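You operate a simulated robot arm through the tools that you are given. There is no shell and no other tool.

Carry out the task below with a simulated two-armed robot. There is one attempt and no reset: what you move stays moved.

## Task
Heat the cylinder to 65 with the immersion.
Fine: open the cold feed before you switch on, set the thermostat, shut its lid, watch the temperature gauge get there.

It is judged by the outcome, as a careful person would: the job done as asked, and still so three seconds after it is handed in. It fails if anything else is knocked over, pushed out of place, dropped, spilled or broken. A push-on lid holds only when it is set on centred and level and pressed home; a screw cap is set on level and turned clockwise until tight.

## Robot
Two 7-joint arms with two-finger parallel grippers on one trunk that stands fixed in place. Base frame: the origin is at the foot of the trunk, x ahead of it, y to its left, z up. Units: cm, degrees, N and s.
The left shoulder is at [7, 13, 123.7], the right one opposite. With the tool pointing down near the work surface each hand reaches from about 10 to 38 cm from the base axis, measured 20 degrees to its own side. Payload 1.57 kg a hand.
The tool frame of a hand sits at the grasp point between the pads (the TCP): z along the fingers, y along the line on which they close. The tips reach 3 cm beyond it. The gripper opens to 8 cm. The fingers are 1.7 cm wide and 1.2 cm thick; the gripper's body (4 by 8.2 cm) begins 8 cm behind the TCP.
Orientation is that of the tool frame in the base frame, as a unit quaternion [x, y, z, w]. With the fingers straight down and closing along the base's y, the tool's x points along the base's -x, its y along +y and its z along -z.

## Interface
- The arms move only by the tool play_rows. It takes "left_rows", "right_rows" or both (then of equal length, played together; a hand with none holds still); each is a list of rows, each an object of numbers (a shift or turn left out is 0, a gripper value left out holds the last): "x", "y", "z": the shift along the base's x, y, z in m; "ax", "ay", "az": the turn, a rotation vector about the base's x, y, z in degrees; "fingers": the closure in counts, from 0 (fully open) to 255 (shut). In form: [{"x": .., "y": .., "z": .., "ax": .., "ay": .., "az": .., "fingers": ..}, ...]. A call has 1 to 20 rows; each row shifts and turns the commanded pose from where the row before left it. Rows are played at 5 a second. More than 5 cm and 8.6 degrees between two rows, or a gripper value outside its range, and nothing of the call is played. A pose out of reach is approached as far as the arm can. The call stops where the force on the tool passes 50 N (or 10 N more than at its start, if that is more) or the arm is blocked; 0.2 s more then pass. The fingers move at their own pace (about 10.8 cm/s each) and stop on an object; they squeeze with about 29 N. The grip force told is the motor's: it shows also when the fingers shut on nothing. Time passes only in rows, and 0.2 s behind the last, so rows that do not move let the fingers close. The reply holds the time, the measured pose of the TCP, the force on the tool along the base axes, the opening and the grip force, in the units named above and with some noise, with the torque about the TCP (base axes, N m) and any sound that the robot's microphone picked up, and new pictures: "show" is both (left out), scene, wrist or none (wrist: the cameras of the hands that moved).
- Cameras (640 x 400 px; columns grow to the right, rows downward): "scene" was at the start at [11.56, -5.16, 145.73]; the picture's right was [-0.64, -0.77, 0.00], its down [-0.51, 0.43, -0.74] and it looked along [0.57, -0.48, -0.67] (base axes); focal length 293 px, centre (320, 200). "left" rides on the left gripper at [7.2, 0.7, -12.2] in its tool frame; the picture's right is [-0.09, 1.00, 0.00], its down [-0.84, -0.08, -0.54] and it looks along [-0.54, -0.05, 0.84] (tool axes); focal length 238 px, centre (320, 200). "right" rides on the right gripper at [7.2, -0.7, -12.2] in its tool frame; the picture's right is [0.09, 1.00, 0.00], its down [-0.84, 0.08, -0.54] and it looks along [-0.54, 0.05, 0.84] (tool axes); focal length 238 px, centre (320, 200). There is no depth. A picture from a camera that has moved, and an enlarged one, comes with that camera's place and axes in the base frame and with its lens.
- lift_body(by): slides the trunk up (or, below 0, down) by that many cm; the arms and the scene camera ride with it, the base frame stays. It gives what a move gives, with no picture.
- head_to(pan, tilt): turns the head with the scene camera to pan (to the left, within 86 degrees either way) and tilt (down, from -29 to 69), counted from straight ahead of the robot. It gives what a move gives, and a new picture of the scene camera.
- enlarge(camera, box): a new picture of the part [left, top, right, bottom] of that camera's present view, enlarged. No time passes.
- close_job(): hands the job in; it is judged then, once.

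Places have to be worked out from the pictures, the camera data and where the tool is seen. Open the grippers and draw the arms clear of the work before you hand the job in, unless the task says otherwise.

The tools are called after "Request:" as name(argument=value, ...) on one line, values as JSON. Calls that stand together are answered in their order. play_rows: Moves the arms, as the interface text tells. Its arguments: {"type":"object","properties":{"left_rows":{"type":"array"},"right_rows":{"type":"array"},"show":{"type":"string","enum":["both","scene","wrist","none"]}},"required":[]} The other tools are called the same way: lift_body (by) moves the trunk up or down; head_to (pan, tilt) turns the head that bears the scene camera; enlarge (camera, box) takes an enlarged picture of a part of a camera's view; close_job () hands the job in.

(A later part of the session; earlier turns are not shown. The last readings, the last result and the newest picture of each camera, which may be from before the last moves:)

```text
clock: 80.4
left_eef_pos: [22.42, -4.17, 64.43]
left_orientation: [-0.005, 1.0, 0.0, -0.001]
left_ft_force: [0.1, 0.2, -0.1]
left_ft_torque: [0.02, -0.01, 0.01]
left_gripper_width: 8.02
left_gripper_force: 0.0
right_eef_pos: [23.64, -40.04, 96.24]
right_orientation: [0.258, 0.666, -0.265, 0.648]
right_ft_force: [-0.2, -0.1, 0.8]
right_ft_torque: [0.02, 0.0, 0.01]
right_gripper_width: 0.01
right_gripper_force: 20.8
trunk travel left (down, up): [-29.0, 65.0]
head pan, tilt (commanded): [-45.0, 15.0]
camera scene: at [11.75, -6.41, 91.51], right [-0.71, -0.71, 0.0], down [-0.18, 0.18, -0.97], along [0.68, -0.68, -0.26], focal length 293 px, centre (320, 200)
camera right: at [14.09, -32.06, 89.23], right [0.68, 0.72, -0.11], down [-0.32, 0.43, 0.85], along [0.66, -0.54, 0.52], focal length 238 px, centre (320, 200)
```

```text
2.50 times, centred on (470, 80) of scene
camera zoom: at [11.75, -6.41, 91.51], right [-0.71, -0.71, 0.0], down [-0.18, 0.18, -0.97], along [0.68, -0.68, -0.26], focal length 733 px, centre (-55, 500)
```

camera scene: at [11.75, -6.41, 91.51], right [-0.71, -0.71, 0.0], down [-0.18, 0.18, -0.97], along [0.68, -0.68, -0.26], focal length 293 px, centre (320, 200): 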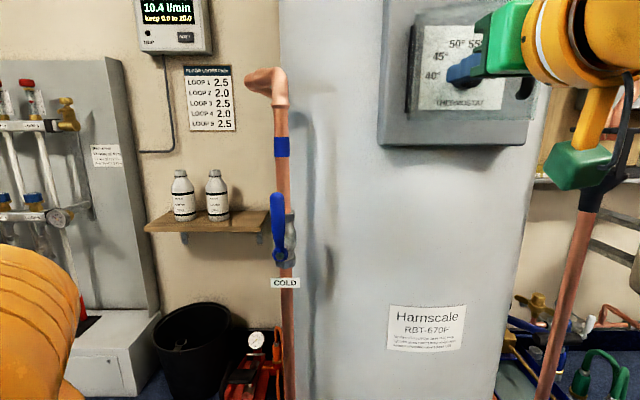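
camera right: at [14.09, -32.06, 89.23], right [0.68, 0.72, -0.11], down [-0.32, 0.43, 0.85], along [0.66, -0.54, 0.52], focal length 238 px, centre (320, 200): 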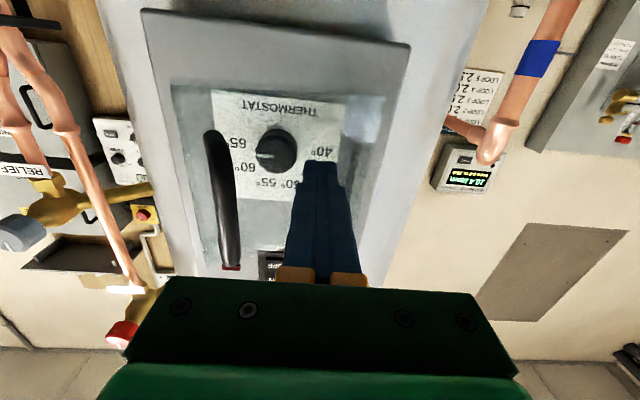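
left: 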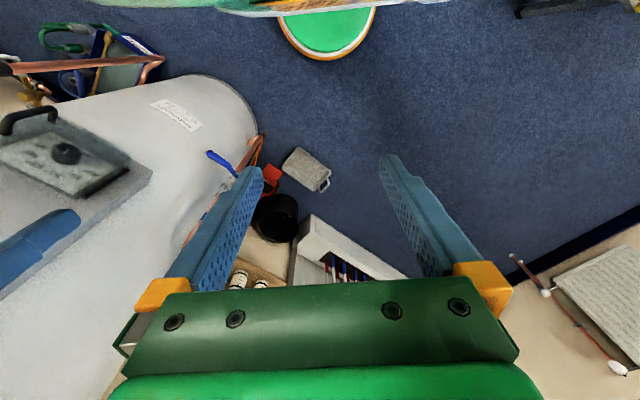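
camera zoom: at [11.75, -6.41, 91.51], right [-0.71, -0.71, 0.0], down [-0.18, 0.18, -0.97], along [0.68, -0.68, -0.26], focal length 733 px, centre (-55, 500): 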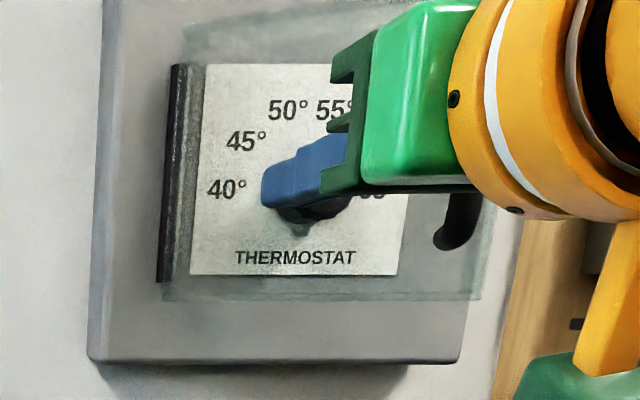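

The lid is about 20° from shut. I draw back a little, shift right to just left of the handle bar, and press the lid's face towards the panel.

Request:
play_rows(right_rows=[{"x": -0.0177, "y": 0.0177}, {"x": -0.012, "y": -0.012}, {"x": -0.012, "y": -0.012}, {"x": 0.01, "y": -0.01}, {"x": 0.01, "y": -0.01}, {"x": 0.008, "y": -0.008}])

Request:
enlarge(camera="scene", box=[360, 0, 580, 160])

Request:
enlarge(camera="right", box=[120, 60, 440, 300])

```text
clock: 81.8
left_eef_pos: [22.43, -3.9, 64.33]
left_orientation: [-0.004, 1.0, 0.0, 0.0]
left_ft_force: [0.4, -0.1, 0.6]
left_ft_torque: [-0.01, -0.01, 0.01]
left_gripper_width: 8.01
left_gripper_force: 0.0
right_eef_pos: [22.29, -43.44, 96.31]
right_orientation: [0.258, 0.666, -0.266, 0.648]
right_ft_force: [0.1, -0.4, -0.4]
right_ft_torque: [-0.02, -0.02, -0.02]
right_gripper_width: 0.01
right_gripper_force: 21.3
trunk travel left (down, up): [-29.0, 65.0]
head pan, tilt (commanded): [-45.0, 15.0]
camera scene: at [11.77, -6.41, 91.51], right [-0.71, -0.71, 0.0], down [-0.18, 0.18, -0.97], along [0.68, -0.68, -0.26], focal length 293 px, centre (320, 200)
camera right: at [12.75, -35.44, 89.24], right [0.68, 0.72, -0.11], down [-0.32, 0.43, 0.85], along [0.66, -0.54, 0.52], focal length 238 px, centre (320, 200)
```

scene: 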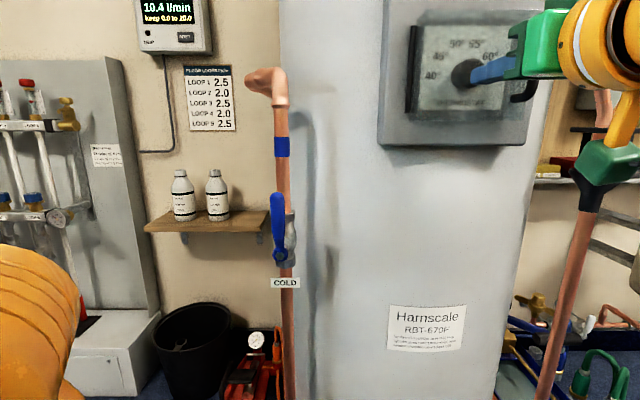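
right: 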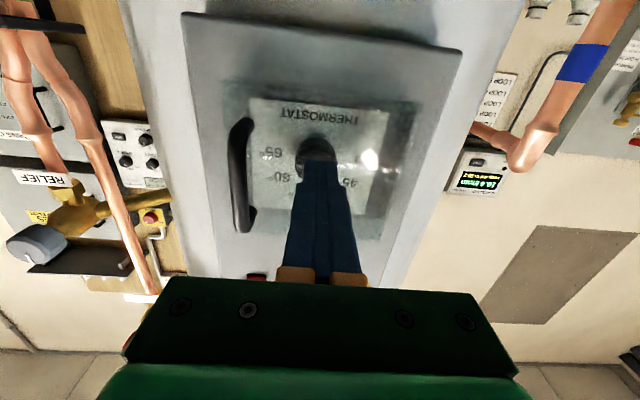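

```text
2.50 times, centred on (470, 80) of scene
camera zoom: at [11.77, -6.41, 91.51], right [-0.71, -0.71, 0.0], down [-0.18, 0.18, -0.97], along [0.68, -0.68, -0.26], focal length 733 px, centre (-55, 500)
```

zoom: 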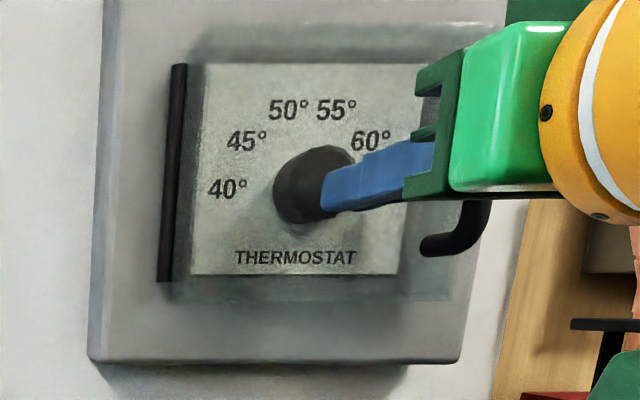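

```text
1.67 times, centred on (280, 180) of right
camera zoom: at [12.75, -35.44, 89.24], right [0.68, 0.72, -0.11], down [-0.32, 0.43, 0.85], along [0.66, -0.54, 0.52], focal length 397 px, centre (387, 233)
```

zoom: 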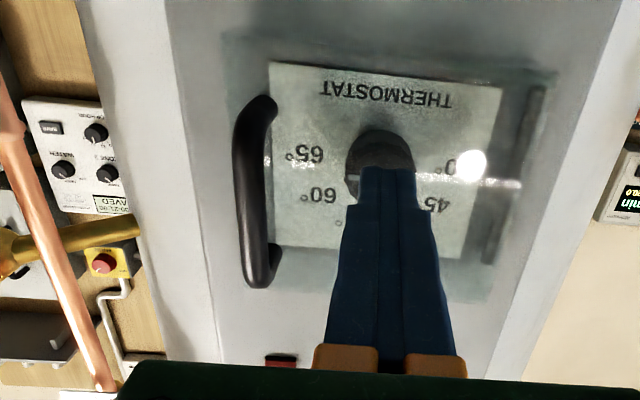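

The lid looks shut or nearly so with the tips just at the glass. I shift right 2.5 cm towards the handle side and press gently to make sure it is home.

Request:
play_rows(right_rows=[{"x": -0.0177, "y": -0.0177}, {"x": 0.0035, "y": -0.0035}, {"x": 0.0035, "y": -0.0035}, {}], show="wrist")

Request:
enlarge(camera="scene", box=[360, 0, 580, 160])

```text
clock: 82.8
left_eef_pos: [22.53, -4.13, 64.39]
left_orientation: [-0.005, 1.0, 0.001, 0.001]
left_ft_force: [-0.1, -0.1, 0.7]
left_ft_torque: [0.0, -0.01, 0.0]
left_gripper_width: 8.01
left_gripper_force: 0.0
right_eef_pos: [21.23, -45.75, 96.32]
right_orientation: [0.258, 0.666, -0.266, 0.648]
right_ft_force: [-0.4, 1.6, -0.7]
right_ft_torque: [0.02, 0.0, 0.0]
right_gripper_width: 0.0
right_gripper_force: 21.0
trunk travel left (down, up): [-29.0, 65.0]
head pan, tilt (commanded): [-45.0, 15.0]
camera right: at [11.69, -37.92, 89.27], right [0.68, 0.72, -0.11], down [-0.32, 0.43, 0.85], along [0.66, -0.54, 0.52], focal length 238 px, centre (320, 200)
```

right: 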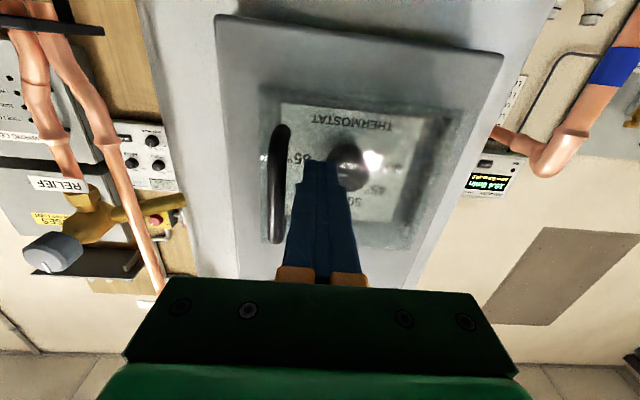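

```text
2.50 times, centred on (470, 80) of scene
camera zoom: at [11.74, -6.38, 91.51], right [-0.71, -0.71, 0.0], down [-0.18, 0.18, -0.97], along [0.68, -0.68, -0.26], focal length 733 px, centre (-55, 500)
```

zoom: 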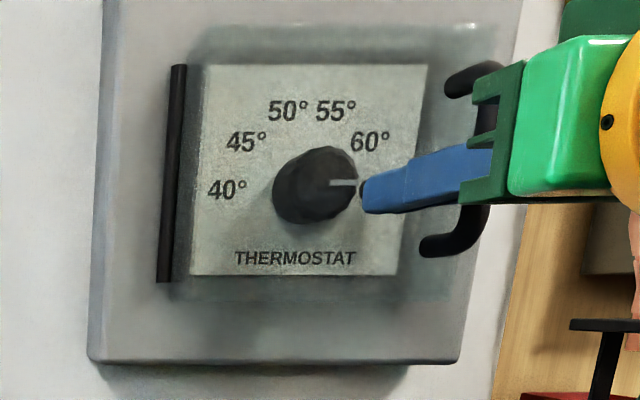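

Only ~1.5 N at tip n≈-50.4. I press a few millimetres further until it firms up.

Request:
play_rows(right_rows=[{"x": 0.002, "y": -0.002}, {"x": 0.002, "y": -0.002}, {}], show="none")

```text
clock: 83.6
left_eef_pos: [22.41, -3.85, 64.54]
left_orientation: [-0.005, 1.0, -0.002, 0.001]
left_ft_force: [-0.6, 0.8, -1.0]
left_ft_torque: [0.01, -0.02, 0.01]
left_gripper_width: 8.01
left_gripper_force: 0.0
right_eef_pos: [21.18, -45.83, 96.59]
right_orientation: [0.258, 0.663, -0.266, 0.65]
right_ft_force: [-13.2, 14.9, -11.4]
right_ft_torque: [0.15, 0.13, -0.01]
right_gripper_width: 0.0
right_gripper_force: 21.0
trunk travel left (down, up): [-29.0, 65.0]
head pan, tilt (commanded): [-45.0, 15.0]
```

The lid is firmly against the box (≈20 N reaction, no more travel): shut. I draw back and check it.

Request:
play_rows(right_rows=[{"x": -0.014, "y": 0.014}, {"x": -0.014, "y": 0.014}, {"x": -0.014, "y": -0.004}])

Request:
enlarge(camera="scene", box=[360, 0, 580, 160])

Request:
enlarge(camera="right", box=[200, 40, 520, 300])

```text
clock: 84.4
left_eef_pos: [22.51, -4.04, 64.25]
left_orientation: [-0.006, 1.0, 0.0, 0.0]
left_ft_force: [0.3, 0.7, -0.4]
left_ft_torque: [0.02, 0.02, -0.03]
left_gripper_width: 8.02
left_gripper_force: 0.2
right_eef_pos: [17.31, -43.8, 96.33]
right_orientation: [0.258, 0.666, -0.266, 0.647]
right_ft_force: [0.2, 1.3, 1.0]
right_ft_torque: [-0.02, 0.03, -0.01]
right_gripper_width: 0.01
right_gripper_force: 21.4
trunk travel left (down, up): [-29.0, 65.0]
head pan, tilt (commanded): [-45.0, 15.0]
camera scene: at [11.75, -6.43, 91.52], right [-0.71, -0.71, 0.0], down [-0.18, 0.18, -0.97], along [0.68, -0.68, -0.26], focal length 293 px, centre (320, 200)
camera right: at [7.89, -35.91, 89.21], right [0.68, 0.72, -0.11], down [-0.32, 0.43, 0.85], along [0.66, -0.54, 0.52], focal length 238 px, centre (320, 200)
```

scene: 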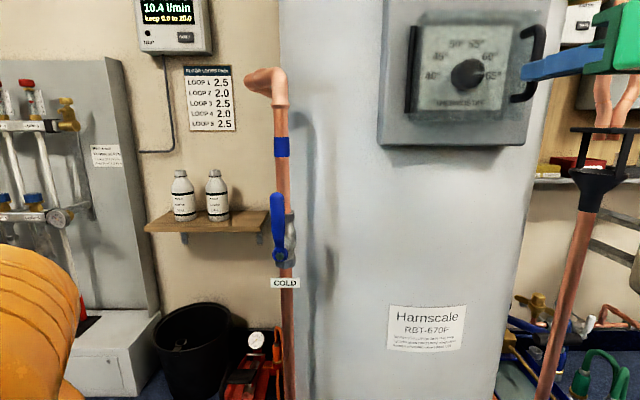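
right: 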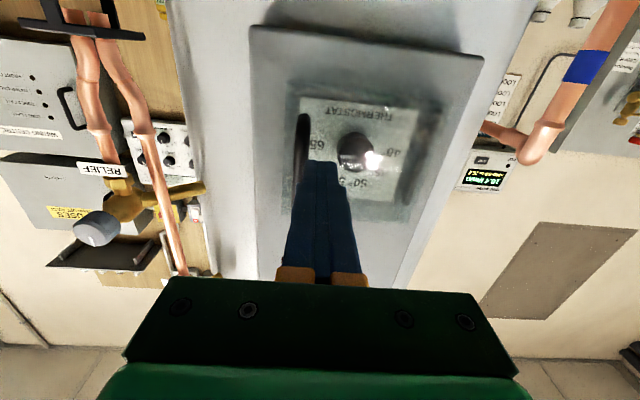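

```text
2.50 times, centred on (470, 80) of scene
camera zoom: at [11.75, -6.43, 91.52], right [-0.71, -0.71, 0.0], down [-0.18, 0.18, -0.97], along [0.68, -0.68, -0.26], focal length 733 px, centre (-55, 500)
```

zoom: 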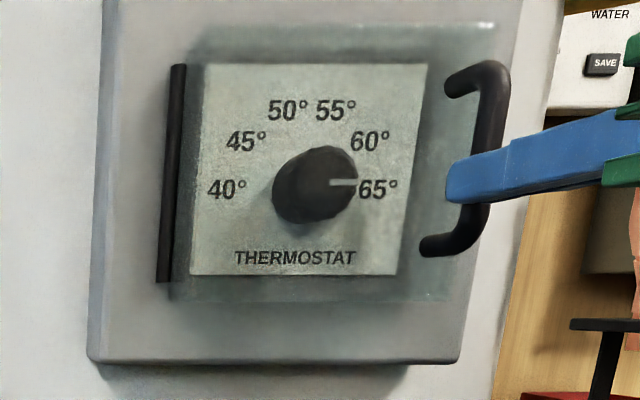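

```text
1.54 times, centred on (360, 170) of right
camera zoom: at [7.89, -35.91, 89.21], right [0.68, 0.72, -0.11], down [-0.32, 0.43, 0.85], along [0.66, -0.54, 0.52], focal length 367 px, centre (258, 246)
```

zoom: 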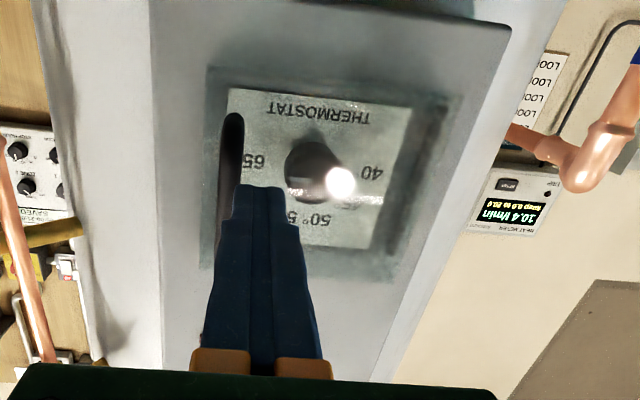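

The lid is closed and the pointer shows 65 through the glass. Next the switch: the rocker's ON half should be near u≈14.5, z≈114.6; I raise the trunk 18 cm and look at it.

Request:
lift_body(by=18)

Request:
play_rows(right_rows=[{"x": 0.01, "y": 0.01}, {"x": 0.01, "y": 0.01}, {}])

Request:
enlarge(camera="right", box=[200, 40, 520, 300])

Request:
enlarge(camera="scene", box=[400, 0, 580, 120])

```text
clock: 86.4
left_eef_pos: [22.35, -4.12, 82.33]
left_orientation: [-0.005, 1.0, 0.0, -0.001]
left_ft_force: [0.3, 0.5, -0.5]
left_ft_torque: [0.01, 0.01, -0.01]
left_gripper_width: 7.99
left_gripper_force: 0.1
right_eef_pos: [17.45, -43.88, 114.28]
right_orientation: [0.258, 0.666, -0.266, 0.648]
right_ft_force: [-0.1, 0.1, 0.0]
right_ft_torque: [-0.04, 0.0, 0.01]
right_gripper_width: 0.0
right_gripper_force: 21.2
trunk travel left (down, up): [-47.0, 47.0]
head pan, tilt (commanded): [-45.0, 15.0]
```

```text
clock: 87.2
left_eef_pos: [22.59, -4.07, 82.36]
left_orientation: [-0.006, 1.0, 0.001, 0.0]
left_ft_force: [0.0, -0.8, 0.0]
left_ft_torque: [0.0, 0.01, 0.02]
left_gripper_width: 7.99
left_gripper_force: 0.1
right_eef_pos: [19.38, -41.78, 114.2]
right_orientation: [0.258, 0.666, -0.265, 0.648]
right_ft_force: [-0.1, -0.5, -0.3]
right_ft_torque: [0.01, -0.02, -0.04]
right_gripper_width: 0.0
right_gripper_force: 21.3
trunk travel left (down, up): [-47.0, 47.0]
head pan, tilt (commanded): [-45.0, 15.0]
camera scene: at [11.75, -6.42, 109.51], right [-0.71, -0.71, 0.0], down [-0.18, 0.18, -0.97], along [0.68, -0.68, -0.26], focal length 293 px, centre (320, 200)
camera right: at [9.91, -33.88, 107.21], right [0.68, 0.72, -0.11], down [-0.32, 0.43, 0.85], along [0.66, -0.54, 0.52], focal length 238 px, centre (320, 200)
```

scene: 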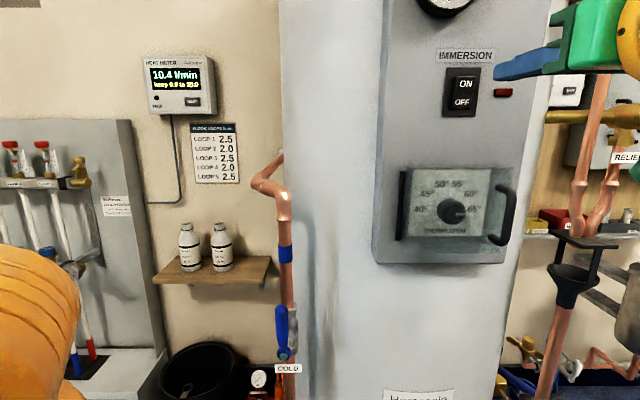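
right: 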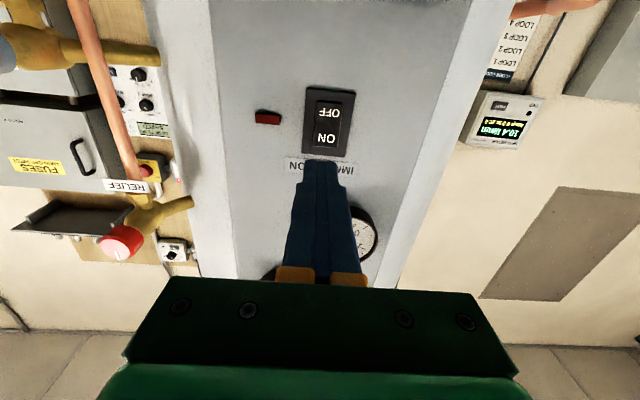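

```text
1.54 times, centred on (360, 170) of right
camera zoom: at [9.91, -33.88, 107.21], right [0.68, 0.72, -0.11], down [-0.32, 0.43, 0.85], along [0.66, -0.54, 0.52], focal length 367 px, centre (258, 246)
```

zoom: 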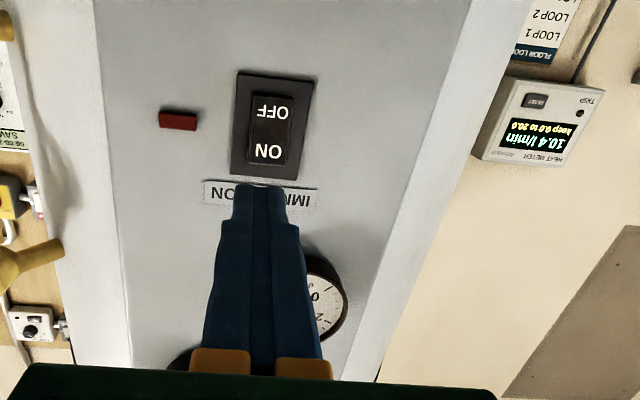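

```text
3.33 times, centred on (490, 60) of scene
camera zoom: at [11.75, -6.42, 109.51], right [-0.71, -0.71, 0.0], down [-0.18, 0.18, -0.97], along [0.68, -0.68, -0.26], focal length 978 px, centre (-247, 667)
```

zoom: 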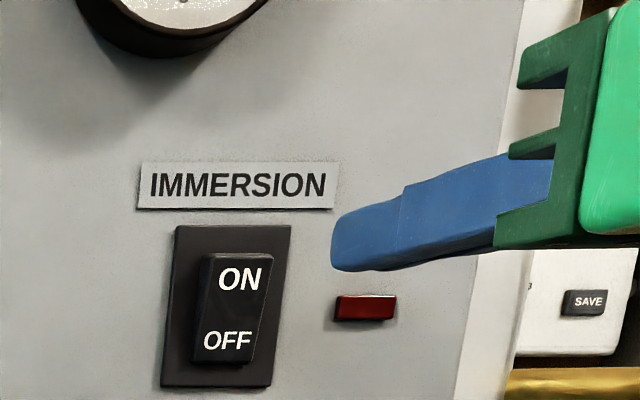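

The rocker's ON half is at about u≈14.9, z≈113.9; my fingertips are at z=114.2. I shift left 0.9 cm and approach, then press in small steps.

Request:
play_rows(right_rows=[{"x": 0.0064, "y": 0.0064, "z": 0.0}, {"x": 0.0113, "y": -0.0113}, {"x": 0.0113, "y": -0.0113}, {"x": 0.0113, "y": -0.0113}])

Request:
enlarge(camera="scene", box=[400, 0, 580, 120])

Request:
enlarge(camera="right", box=[200, 40, 520, 300])

```text
clock: 88.2
left_eef_pos: [22.52, -4.1, 82.26]
left_orientation: [-0.004, 1.0, 0.0, -0.001]
left_ft_force: [0.2, 0.1, -0.2]
left_ft_torque: [0.0, -0.02, -0.02]
left_gripper_width: 7.98
left_gripper_force: 0.2
right_eef_pos: [23.52, -44.5, 114.21]
right_orientation: [0.258, 0.666, -0.266, 0.648]
right_ft_force: [0.4, 0.2, -0.3]
right_ft_torque: [-0.01, 0.0, -0.01]
right_gripper_width: 0.02
right_gripper_force: 21.1
trunk travel left (down, up): [-47.0, 47.0]
head pan, tilt (commanded): [-45.0, 15.0]
camera scene: at [11.8, -6.44, 109.5], right [-0.71, -0.71, 0.0], down [-0.18, 0.18, -0.97], along [0.68, -0.68, -0.26], focal length 293 px, centre (320, 200)
camera right: at [13.98, -36.69, 107.21], right [0.68, 0.72, -0.11], down [-0.32, 0.43, 0.85], along [0.66, -0.54, 0.52], focal length 238 px, centre (320, 200)
```

scene: 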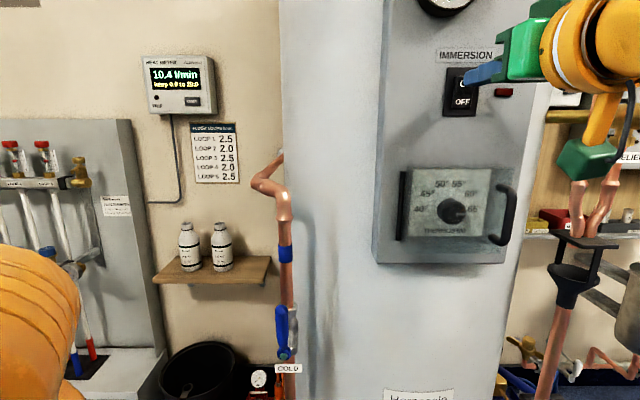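
right: 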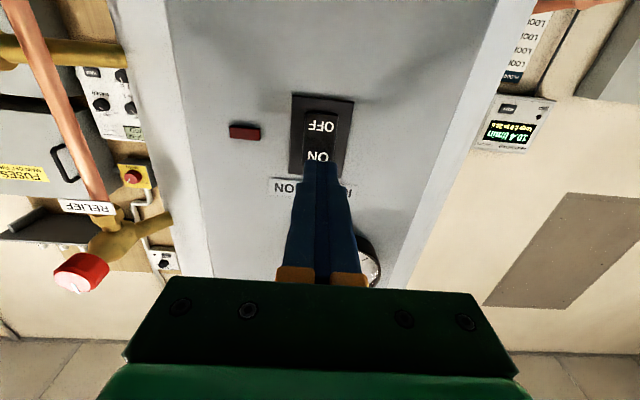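

```text
3.33 times, centred on (490, 60) of scene
camera zoom: at [11.8, -6.44, 109.5], right [-0.71, -0.71, 0.0], down [-0.18, 0.18, -0.97], along [0.68, -0.68, -0.26], focal length 978 px, centre (-247, 667)
```

zoom: 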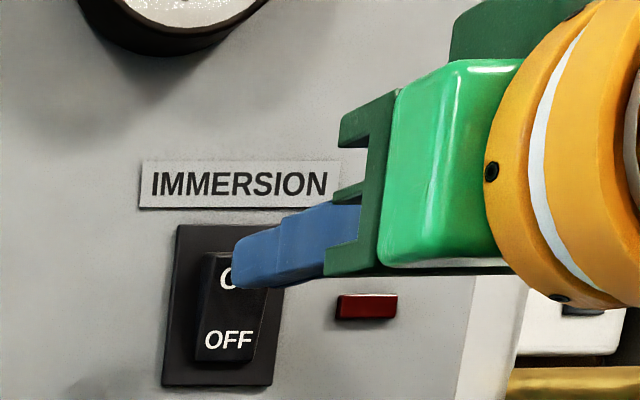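

```text
1.54 times, centred on (360, 170) of right
camera zoom: at [13.98, -36.69, 107.21], right [0.68, 0.72, -0.11], down [-0.32, 0.43, 0.85], along [0.66, -0.54, 0.52], focal length 367 px, centre (258, 246)
```

zoom: 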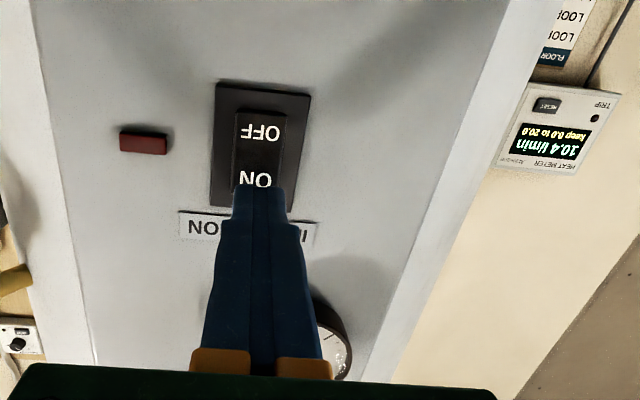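

Tips are right at the ON half. I press in 4 mm steps.

Request:
play_rows(right_rows=[{"x": 0.003, "y": -0.003}, {"x": 0.003, "y": -0.003}, {"x": 0.003, "y": -0.003}, {"x": 0.003, "y": -0.003}])

Request:
enlarge(camera="scene", box=[400, 0, 580, 120])

```text
clock: 89.2
left_eef_pos: [22.42, -4.12, 82.33]
left_orientation: [-0.005, 1.0, -0.001, 0.0]
left_ft_force: [-0.5, -0.3, 0.5]
left_ft_torque: [0.0, 0.02, -0.01]
left_gripper_width: 8.0
left_gripper_force: 0.0
right_eef_pos: [24.49, -45.63, 114.41]
right_orientation: [0.257, 0.666, -0.266, 0.648]
right_ft_force: [-2.0, 1.3, 1.4]
right_ft_torque: [-0.04, -0.02, -0.02]
right_gripper_width: 0.01
right_gripper_force: 20.6
trunk travel left (down, up): [-47.0, 47.0]
head pan, tilt (commanded): [-45.0, 15.0]
camera scene: at [11.65, -6.29, 109.54], right [-0.71, -0.71, 0.0], down [-0.18, 0.18, -0.97], along [0.68, -0.68, -0.26], focal length 293 px, centre (320, 200)
camera right: at [14.99, -37.7, 107.29], right [0.68, 0.72, -0.11], down [-0.32, 0.43, 0.84], along [0.66, -0.54, 0.52], focal length 238 px, centre (320, 200)
```

scene: 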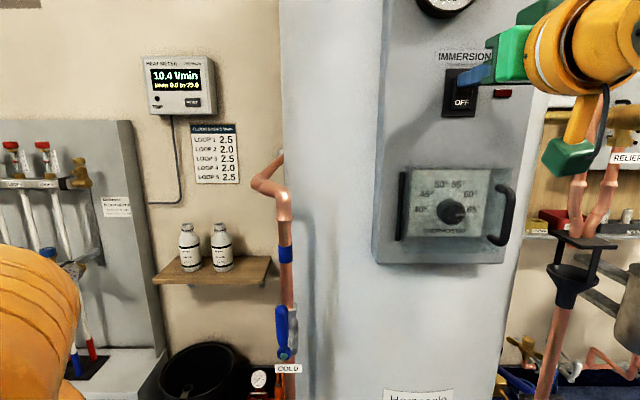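
right: 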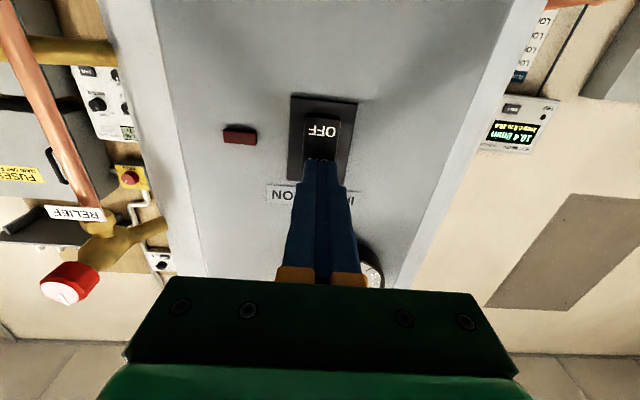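

```text
3.33 times, centred on (490, 60) of scene
camera zoom: at [11.65, -6.29, 109.54], right [-0.71, -0.71, 0.0], down [-0.18, 0.18, -0.97], along [0.68, -0.68, -0.26], focal length 978 px, centre (-247, 667)
```

zoom: 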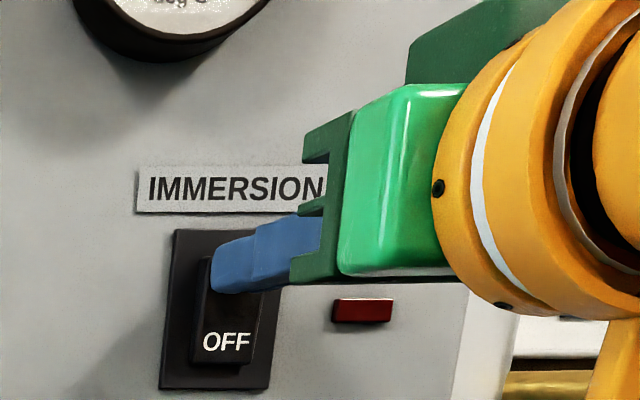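

Little force yet and the lamp is dark. I press on a bit further.

Request:
play_rows(right_rows=[{"x": 0.003, "y": -0.003, "z": -0.001}, {"x": 0.003, "y": -0.003}, {"x": 0.002, "y": -0.002}, {}])

Request:
enlarge(camera="scene", box=[400, 0, 580, 120])

```text
clock: 90.2
left_eef_pos: [22.11, -3.61, 82.48]
left_orientation: [-0.006, 1.0, -0.004, 0.004]
left_ft_force: [0.5, 0.8, 0.5]
left_ft_torque: [-0.02, 0.0, -0.03]
left_gripper_width: 8.01
left_gripper_force: 0.1
right_eef_pos: [24.77, -45.86, 114.56]
right_orientation: [0.257, 0.663, -0.266, 0.651]
right_ft_force: [-14.9, 16.3, -5.8]
right_ft_torque: [0.3, 0.22, -0.03]
right_gripper_width: 0.0
right_gripper_force: 21.0
trunk travel left (down, up): [-47.0, 47.0]
head pan, tilt (commanded): [-45.0, 15.0]
camera scene: at [11.14, -5.79, 109.61], right [-0.71, -0.71, 0.0], down [-0.18, 0.18, -0.97], along [0.68, -0.68, -0.25], focal length 293 px, centre (320, 200)
camera right: at [15.29, -38.01, 107.42], right [0.68, 0.72, -0.11], down [-0.32, 0.43, 0.84], along [0.66, -0.54, 0.53], focal length 238 px, centre (320, 200)
```

scene: 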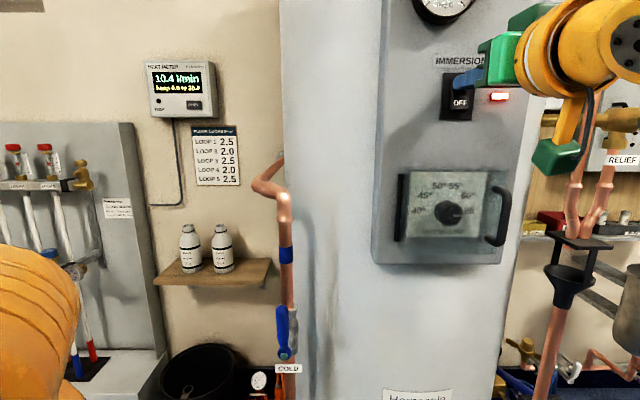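
right: 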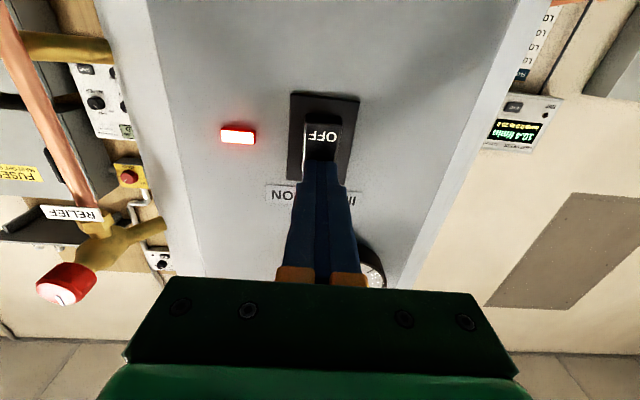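

```text
3.33 times, centred on (490, 60) of scene
camera zoom: at [11.14, -5.79, 109.61], right [-0.71, -0.71, 0.0], down [-0.18, 0.18, -0.97], along [0.68, -0.68, -0.25], focal length 978 px, centre (-247, 667)
```

zoom: 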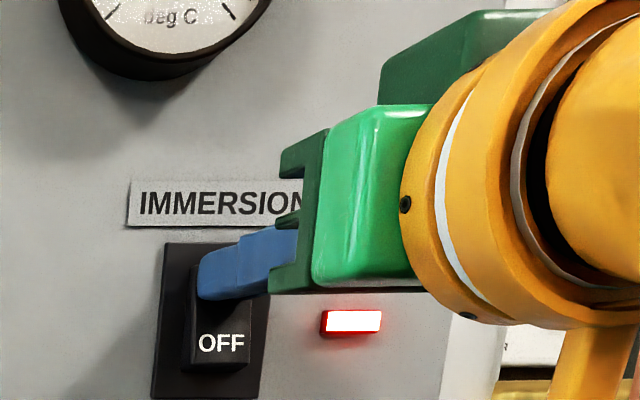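

The lamp has lit: the immersion is on. I draw the hand straight out from the switch and back off so I can watch the gauge.

Request:
play_rows(right_rows=[{"x": -0.015, "y": 0.015}, {"x": -0.015, "y": 0.015}, {"x": -0.015, "y": 0.015}, {"x": -0.02, "y": -0.02}, {"x": -0.02, "y": -0.02}], show="none")

Request:
head_to(pan=-50, tilt=0)

Request:
enlarge(camera="scene", box=[340, 100, 540, 260])

```text
clock: 91.4
left_eef_pos: [22.55, -4.05, 82.42]
left_orientation: [-0.006, 1.0, 0.0, 0.0]
left_ft_force: [0.0, -0.2, 0.3]
left_ft_torque: [0.03, -0.03, -0.03]
left_gripper_width: 8.0
left_gripper_force: 0.1
right_eef_pos: [16.83, -46.03, 114.21]
right_orientation: [0.258, 0.666, -0.266, 0.647]
right_ft_force: [-0.4, -0.2, -0.3]
right_ft_torque: [0.0, 0.01, 0.03]
right_gripper_width: 0.0
right_gripper_force: 21.4
trunk travel left (down, up): [-47.0, 47.0]
head pan, tilt (commanded): [-45.0, 15.0]
```

```text
clock: 92.2
left_eef_pos: [22.64, -4.0, 82.31]
left_orientation: [-0.005, 1.0, 0.0, 0.0]
left_ft_force: [0.0, -0.4, -0.2]
left_ft_torque: [-0.02, 0.02, 0.01]
left_gripper_width: 7.97
left_gripper_force: 0.0
right_eef_pos: [16.91, -45.97, 114.21]
right_orientation: [0.257, 0.666, -0.265, 0.648]
right_ft_force: [0.2, -0.4, 0.0]
right_ft_torque: [0.02, -0.02, 0.03]
right_gripper_width: 0.0
right_gripper_force: 21.4
trunk travel left (down, up): [-47.0, 47.0]
head pan, tilt (commanded): [-50.0, 0.0]
camera scene: at [10.94, -6.69, 111.92], right [-0.77, -0.64, 0.0], down [0.0, 0.0, -1.0], along [0.64, -0.77, 0.0], focal length 293 px, centre (320, 200)
```

scene: 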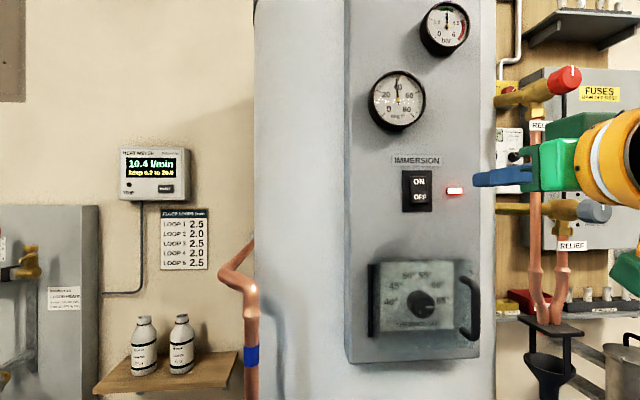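

```text
2.50 times, centred on (440, 180) of scene
camera zoom: at [10.94, -6.69, 111.92], right [-0.77, -0.64, 0.0], down [0.0, 0.0, -1.0], along [0.64, -0.77, 0.0], focal length 733 px, centre (20, 250)
```

zoom: 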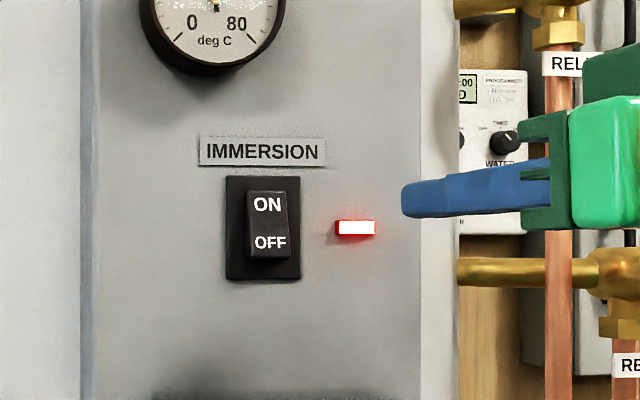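

The lamp is lit, the rocker sits on ON. I read the temperature gauge, the dial and the pressure.

Request:
enlarge(camera="scene", box=[360, 60, 440, 140])

Request:
enlarge(camera="scene", box=[350, 240, 500, 360])

Request:
enlarge(camera="scene", box=[410, 0, 480, 60])

```text
5.00 times, centred on (400, 100) of scene
camera zoom: at [10.94, -6.69, 111.92], right [-0.77, -0.64, 0.0], down [0.0, 0.0, -1.0], along [0.64, -0.77, 0.0], focal length 1466 px, centre (-80, 700)
```

zoom: 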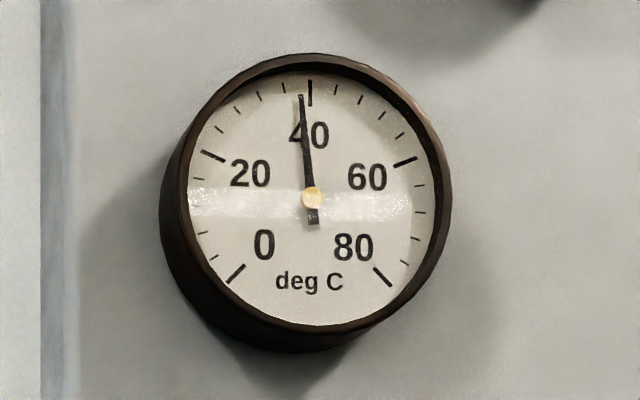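

```text
3.33 times, centred on (425, 300) of scene
camera zoom: at [10.94, -6.69, 111.92], right [-0.77, -0.64, 0.0], down [0.0, 0.0, -1.0], along [0.64, -0.77, 0.0], focal length 978 px, centre (-30, -133)
```

zoom: 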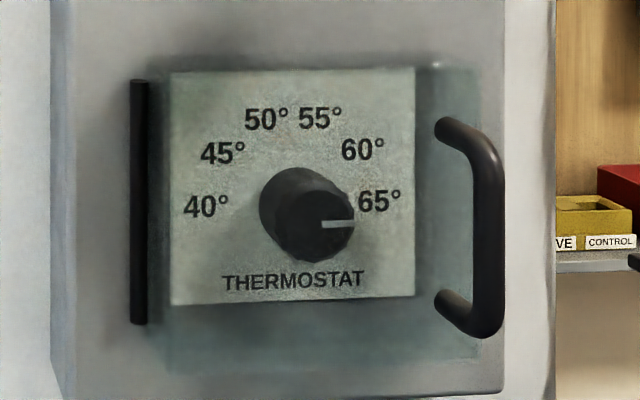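

```text
6.67 times, centred on (445, 30) of scene
camera zoom: at [10.94, -6.69, 111.92], right [-0.77, -0.64, 0.0], down [0.0, 0.0, -1.0], along [0.64, -0.77, 0.0], focal length 1955 px, centre (-513, 1333)
```

zoom: 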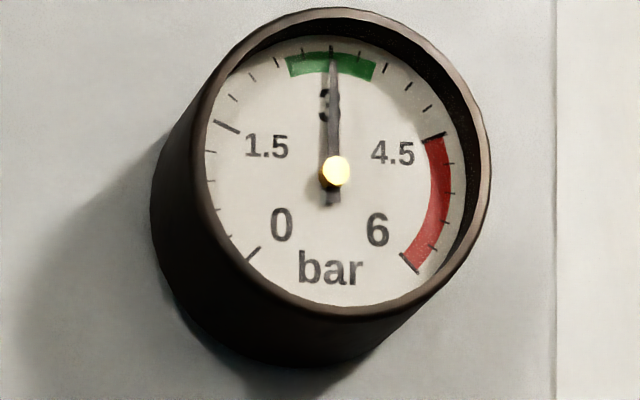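

Gauge about 38–39 °C, pressure 3 bar in the green, dial on 65, lid shut. I draw the right hand further off, open its gripper, and let time pass while watching.

Request:
play_rows(right_rows=[{"x": -0.02, "y": 0.005}, {"x": -0.02, "y": 0.0, "fingers": 0}, {}, {}, {}, {}, {}, {}, {}, {}, {}, {}, {}, {}, {}, {}, {}, {}, {}, {}], show="scene")

Request:
enlarge(camera="scene", box=[360, 60, 440, 140])

```text
clock: 96.4
left_eef_pos: [22.52, -4.04, 82.26]
left_orientation: [-0.005, 1.0, 0.0, 0.0]
left_ft_force: [-0.5, -0.1, 0.0]
left_ft_torque: [-0.01, 0.0, 0.03]
left_gripper_width: 8.03
left_gripper_force: 0.1
right_eef_pos: [13.06, -45.5, 114.04]
right_orientation: [0.257, 0.666, -0.265, 0.648]
right_ft_force: [0.3, -0.3, -0.5]
right_ft_torque: [0.0, 0.0, 0.02]
right_gripper_width: 8.0
right_gripper_force: 0.0
trunk travel left (down, up): [-47.0, 47.0]
head pan, tilt (commanded): [-50.0, 0.0]
camera scene: at [10.94, -6.7, 111.93], right [-0.77, -0.64, 0.0], down [0.0, 0.0, -1.0], along [0.64, -0.77, 0.0], focal length 293 px, centre (320, 200)
```

scene: 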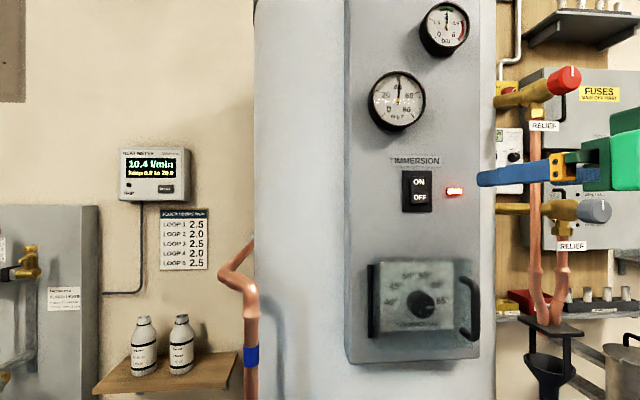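

```text
5.00 times, centred on (400, 100) of scene
camera zoom: at [10.94, -6.7, 111.93], right [-0.77, -0.64, 0.0], down [0.0, 0.0, -1.0], along [0.64, -0.77, 0.0], focal length 1466 px, centre (-80, 700)
```

zoom: 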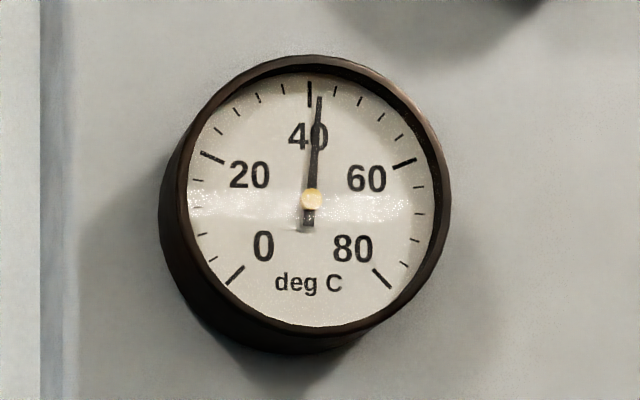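

It climbs about 0.7 °C a second (now ≈42). I keep waiting.

Request:
play_rows(right_rows=[{}, {}, {}, {}, {}, {}, {}, {}, {}, {}, {}, {}, {}, {}, {}, {}, {}, {}, {}, {}], show="none")

Request:
play_rows(right_rows=[{}, {}, {}, {}, {}, {}, {}, {}, {}, {}, {}, {}, {}, {}, {}, {}, {}, {}, {}, {}], show="none")

Request:
play_rows(right_rows=[{}, {}, {}, {}, {}, {}, {}, {}, {}, {}, {}, {}, {}, {}, {}, {}, {}, {}, {}, {}], show="scene")

Request:
enlarge(camera="scene", box=[360, 0, 480, 140])

```text
clock: 100.6
left_eef_pos: [22.42, -4.04, 82.35]
left_orientation: [-0.005, 1.0, 0.0, 0.0]
left_ft_force: [-0.1, 1.1, -0.1]
left_ft_torque: [-0.04, -0.02, -0.01]
left_gripper_width: 7.99
left_gripper_force: 0.0
right_eef_pos: [12.92, -45.51, 114.12]
right_orientation: [0.258, 0.666, -0.265, 0.648]
right_ft_force: [-0.1, 0.5, 0.0]
right_ft_torque: [-0.01, 0.0, 0.0]
right_gripper_width: 8.01
right_gripper_force: 0.0
trunk travel left (down, up): [-47.0, 47.0]
head pan, tilt (commanded): [-50.0, 0.0]
```

```text
clock: 104.8
left_eef_pos: [22.48, -4.0, 82.4]
left_orientation: [-0.004, 1.0, 0.0, 0.0]
left_ft_force: [-0.1, -1.1, 0.2]
left_ft_torque: [-0.01, -0.01, 0.03]
left_gripper_width: 7.99
left_gripper_force: 0.1
right_eef_pos: [13.07, -45.54, 114.24]
right_orientation: [0.258, 0.666, -0.265, 0.648]
right_ft_force: [0.7, -0.2, 0.1]
right_ft_torque: [0.02, -0.02, -0.03]
right_gripper_width: 8.01
right_gripper_force: 0.1
trunk travel left (down, up): [-47.0, 47.0]
head pan, tilt (commanded): [-50.0, 0.0]
```

```text
clock: 109.0
left_eef_pos: [22.52, -4.2, 82.26]
left_orientation: [-0.005, 1.0, 0.001, -0.001]
left_ft_force: [0.3, 0.1, -0.3]
left_ft_torque: [-0.03, 0.0, 0.0]
left_gripper_width: 8.02
left_gripper_force: 0.1
right_eef_pos: [12.94, -45.47, 114.07]
right_orientation: [0.258, 0.666, -0.266, 0.648]
right_ft_force: [0.0, 0.6, -0.4]
right_ft_torque: [-0.02, 0.0, 0.05]
right_gripper_width: 8.0
right_gripper_force: 0.1
trunk travel left (down, up): [-47.0, 47.0]
head pan, tilt (commanded): [-50.0, 0.0]
camera scene: at [10.94, -6.7, 111.93], right [-0.77, -0.64, 0.0], down [0.0, 0.0, -1.0], along [0.64, -0.77, 0.0], focal length 293 px, centre (320, 200)
```

scene: 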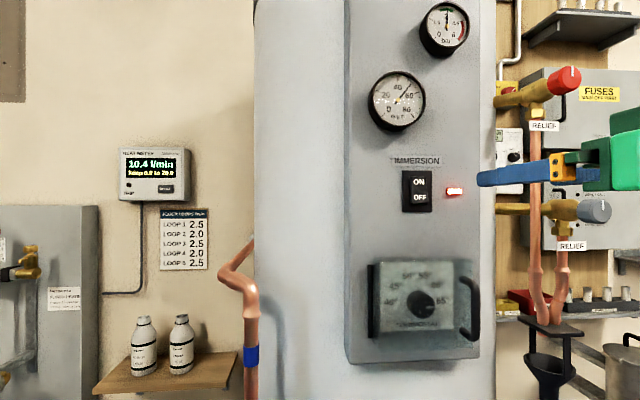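

```text
2.86 times, centred on (420, 70) of scene
camera zoom: at [10.94, -6.7, 111.93], right [-0.77, -0.64, 0.0], down [0.0, 0.0, -1.0], along [0.64, -0.77, 0.0], focal length 838 px, centre (34, 571)
```

zoom: 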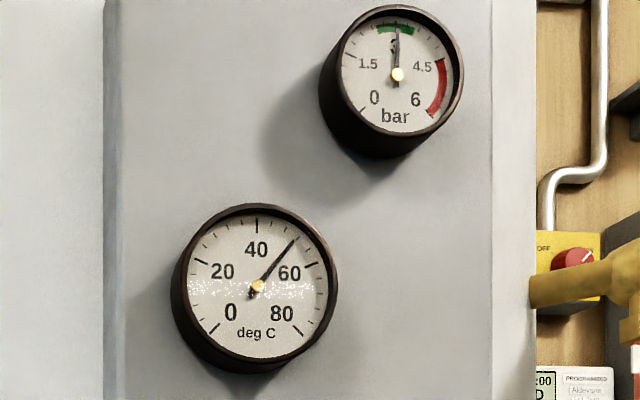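

The gauge reads about 52 °C and pressure stays in the green at 3 bar. I keep waiting.

Request:
play_rows(right_rows=[{}, {}, {}, {}, {}, {}, {}, {}, {}, {}, {}, {}, {}, {}, {}, {}, {}, {}, {}, {}], show="none")

Request:
play_rows(right_rows=[{}, {}, {}, {}, {}, {}, {}, {}, {}, {}, {}, {}, {}, {}, {}, {}, {}, {}, {}, {}], show="none")

Request:
play_rows(right_rows=[{}, {}, {}, {}, {}, {}, {}, {}, {}, {}, {}, {}, {}, {}, {}, {}, {}, {}, {}, {}], show="scene")

Request:
enlarge(camera="scene", box=[360, 0, 480, 140])

```text
clock: 113.2
left_eef_pos: [22.41, -4.14, 82.3]
left_orientation: [-0.004, 1.0, 0.0, 0.0]
left_ft_force: [0.2, -0.5, 0.7]
left_ft_torque: [0.01, 0.0, -0.05]
left_gripper_width: 8.03
left_gripper_force: 0.1
right_eef_pos: [13.02, -45.56, 114.21]
right_orientation: [0.259, 0.666, -0.266, 0.647]
right_ft_force: [-0.5, -0.6, 0.5]
right_ft_torque: [-0.02, 0.01, -0.03]
right_gripper_width: 8.0
right_gripper_force: 0.0
trunk travel left (down, up): [-47.0, 47.0]
head pan, tilt (commanded): [-50.0, 0.0]
```

```text
clock: 117.4
left_eef_pos: [22.45, -4.1, 82.35]
left_orientation: [-0.005, 1.0, 0.0, 0.0]
left_ft_force: [-0.8, -0.3, 0.9]
left_ft_torque: [0.03, 0.05, 0.0]
left_gripper_width: 8.02
left_gripper_force: 0.1
right_eef_pos: [12.96, -45.58, 114.27]
right_orientation: [0.258, 0.666, -0.266, 0.648]
right_ft_force: [0.6, 1.3, 0.5]
right_ft_torque: [0.0, -0.01, -0.01]
right_gripper_width: 8.0
right_gripper_force: 0.0
trunk travel left (down, up): [-47.0, 47.0]
head pan, tilt (commanded): [-50.0, 0.0]
```

```text
clock: 121.6
left_eef_pos: [22.47, -4.06, 82.38]
left_orientation: [-0.005, 1.0, 0.0, 0.0]
left_ft_force: [0.8, 0.7, -0.1]
left_ft_torque: [0.01, -0.02, -0.01]
left_gripper_width: 7.96
left_gripper_force: 0.0
right_eef_pos: [12.89, -45.43, 114.23]
right_orientation: [0.258, 0.665, -0.266, 0.648]
right_ft_force: [0.5, 0.3, -0.6]
right_ft_torque: [0.0, 0.01, 0.0]
right_gripper_width: 7.99
right_gripper_force: 0.0
trunk travel left (down, up): [-47.0, 47.0]
head pan, tilt (commanded): [-50.0, 0.0]
camera scene: at [10.94, -6.7, 111.93], right [-0.77, -0.64, 0.0], down [0.0, 0.0, -1.0], along [0.64, -0.77, 0.0], focal length 293 px, centre (320, 200)
```

scene: 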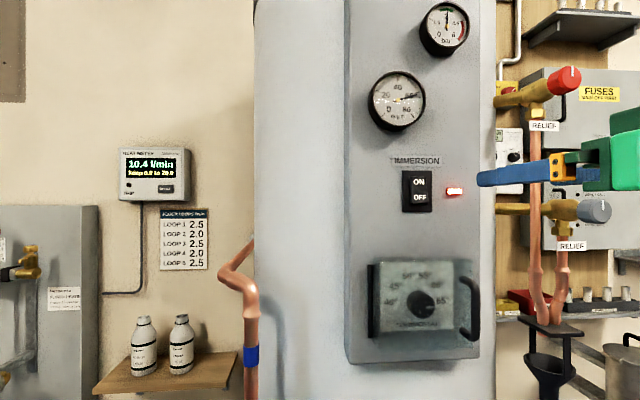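

```text
2.86 times, centred on (420, 70) of scene
camera zoom: at [10.94, -6.7, 111.93], right [-0.77, -0.64, 0.0], down [0.0, 0.0, -1.0], along [0.64, -0.77, 0.0], focal length 838 px, centre (34, 571)
```

zoom: 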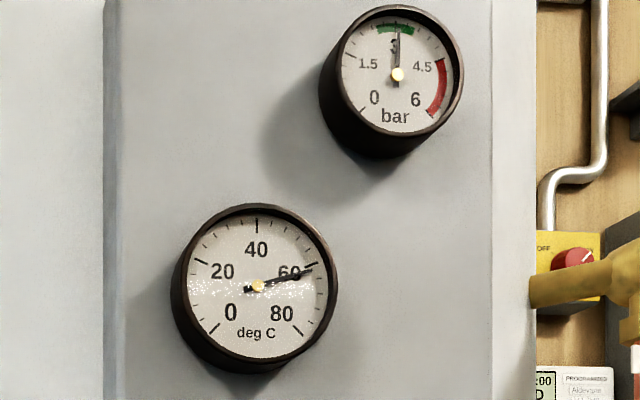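

The gauge is about 61 °C and still heating. I wait on.

Request:
play_rows(right_rows=[{}, {}, {}, {}, {}, {}, {}, {}, {}, {}, {}, {}, {}, {}, {}, {}, {}, {}, {}, {}], show="none")

Request:
enlarge(camera="scene", box=[360, 60, 440, 140])

Request:
play_rows(right_rows=[{}, {}, {}, {}, {}, {}, {}, {}, {}, {}, {}, {}, {}, {}, {}, {}, {}, {}, {}, {}], show="scene")

Request:
enlarge(camera="scene", box=[360, 60, 440, 140])

```text
clock: 125.8
left_eef_pos: [22.44, -4.01, 82.4]
left_orientation: [-0.005, 1.0, 0.001, 0.0]
left_ft_force: [-1.2, 1.0, -0.9]
left_ft_torque: [0.01, 0.03, 0.0]
left_gripper_width: 8.0
left_gripper_force: 0.1
right_eef_pos: [12.98, -45.44, 114.22]
right_orientation: [0.257, 0.666, -0.265, 0.648]
right_ft_force: [0.2, 0.0, -0.2]
right_ft_torque: [0.0, -0.01, 0.05]
right_gripper_width: 7.99
right_gripper_force: 0.0
trunk travel left (down, up): [-47.0, 47.0]
head pan, tilt (commanded): [-50.0, 0.0]
```

```text
5.00 times, centred on (400, 100) of scene
camera zoom: at [10.94, -6.7, 111.93], right [-0.77, -0.64, 0.0], down [0.0, 0.0, -1.0], along [0.64, -0.77, 0.0], focal length 1466 px, centre (-80, 700)
```

zoom: 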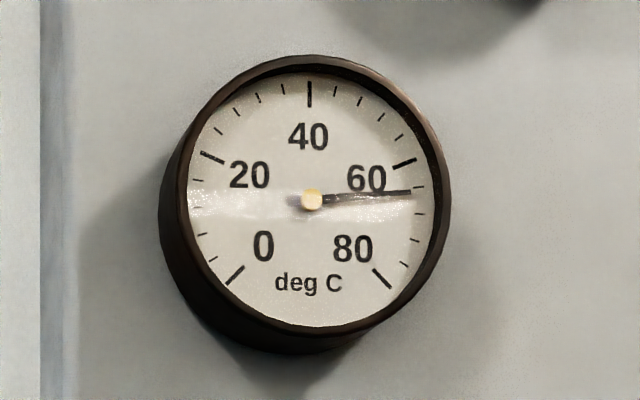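

```text
clock: 130.0
left_eef_pos: [22.49, -4.16, 82.33]
left_orientation: [-0.006, 1.0, 0.001, 0.0]
left_ft_force: [-0.8, -0.9, 0.4]
left_ft_torque: [-0.01, 0.03, -0.02]
left_gripper_width: 8.02
left_gripper_force: 0.2
right_eef_pos: [12.96, -45.51, 114.18]
right_orientation: [0.258, 0.666, -0.266, 0.648]
right_ft_force: [-0.2, 0.6, 0.4]
right_ft_torque: [0.0, -0.03, -0.04]
right_gripper_width: 8.01
right_gripper_force: 0.0
trunk travel left (down, up): [-47.0, 47.0]
head pan, tilt (commanded): [-50.0, 0.0]
camera scene: at [10.94, -6.7, 111.93], right [-0.77, -0.64, 0.0], down [0.0, 0.0, -1.0], along [0.64, -0.77, 0.0], focal length 293 px, centre (320, 200)
```

scene: 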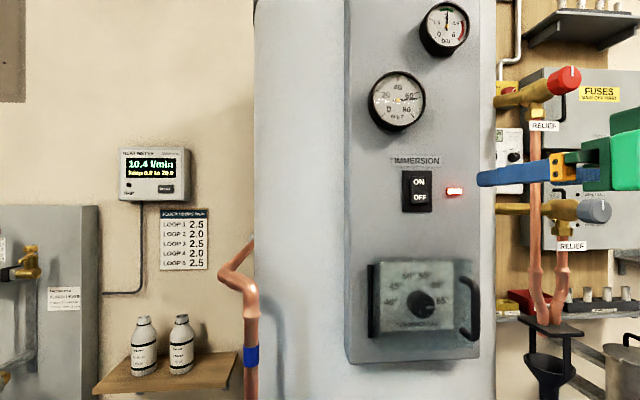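

```text
5.00 times, centred on (400, 100) of scene
camera zoom: at [10.94, -6.7, 111.93], right [-0.77, -0.64, 0.0], down [0.0, 0.0, -1.0], along [0.64, -0.77, 0.0], focal length 1466 px, centre (-80, 700)
```

zoom: 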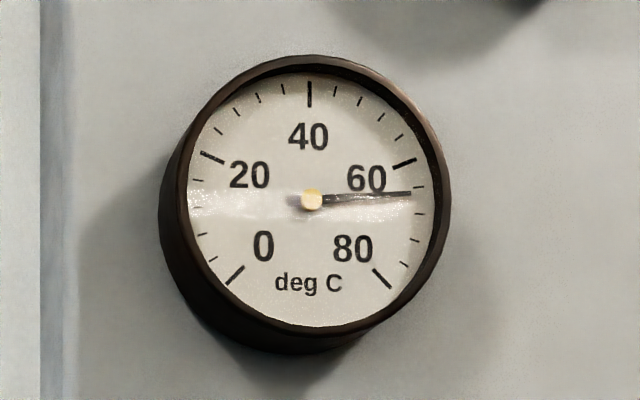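

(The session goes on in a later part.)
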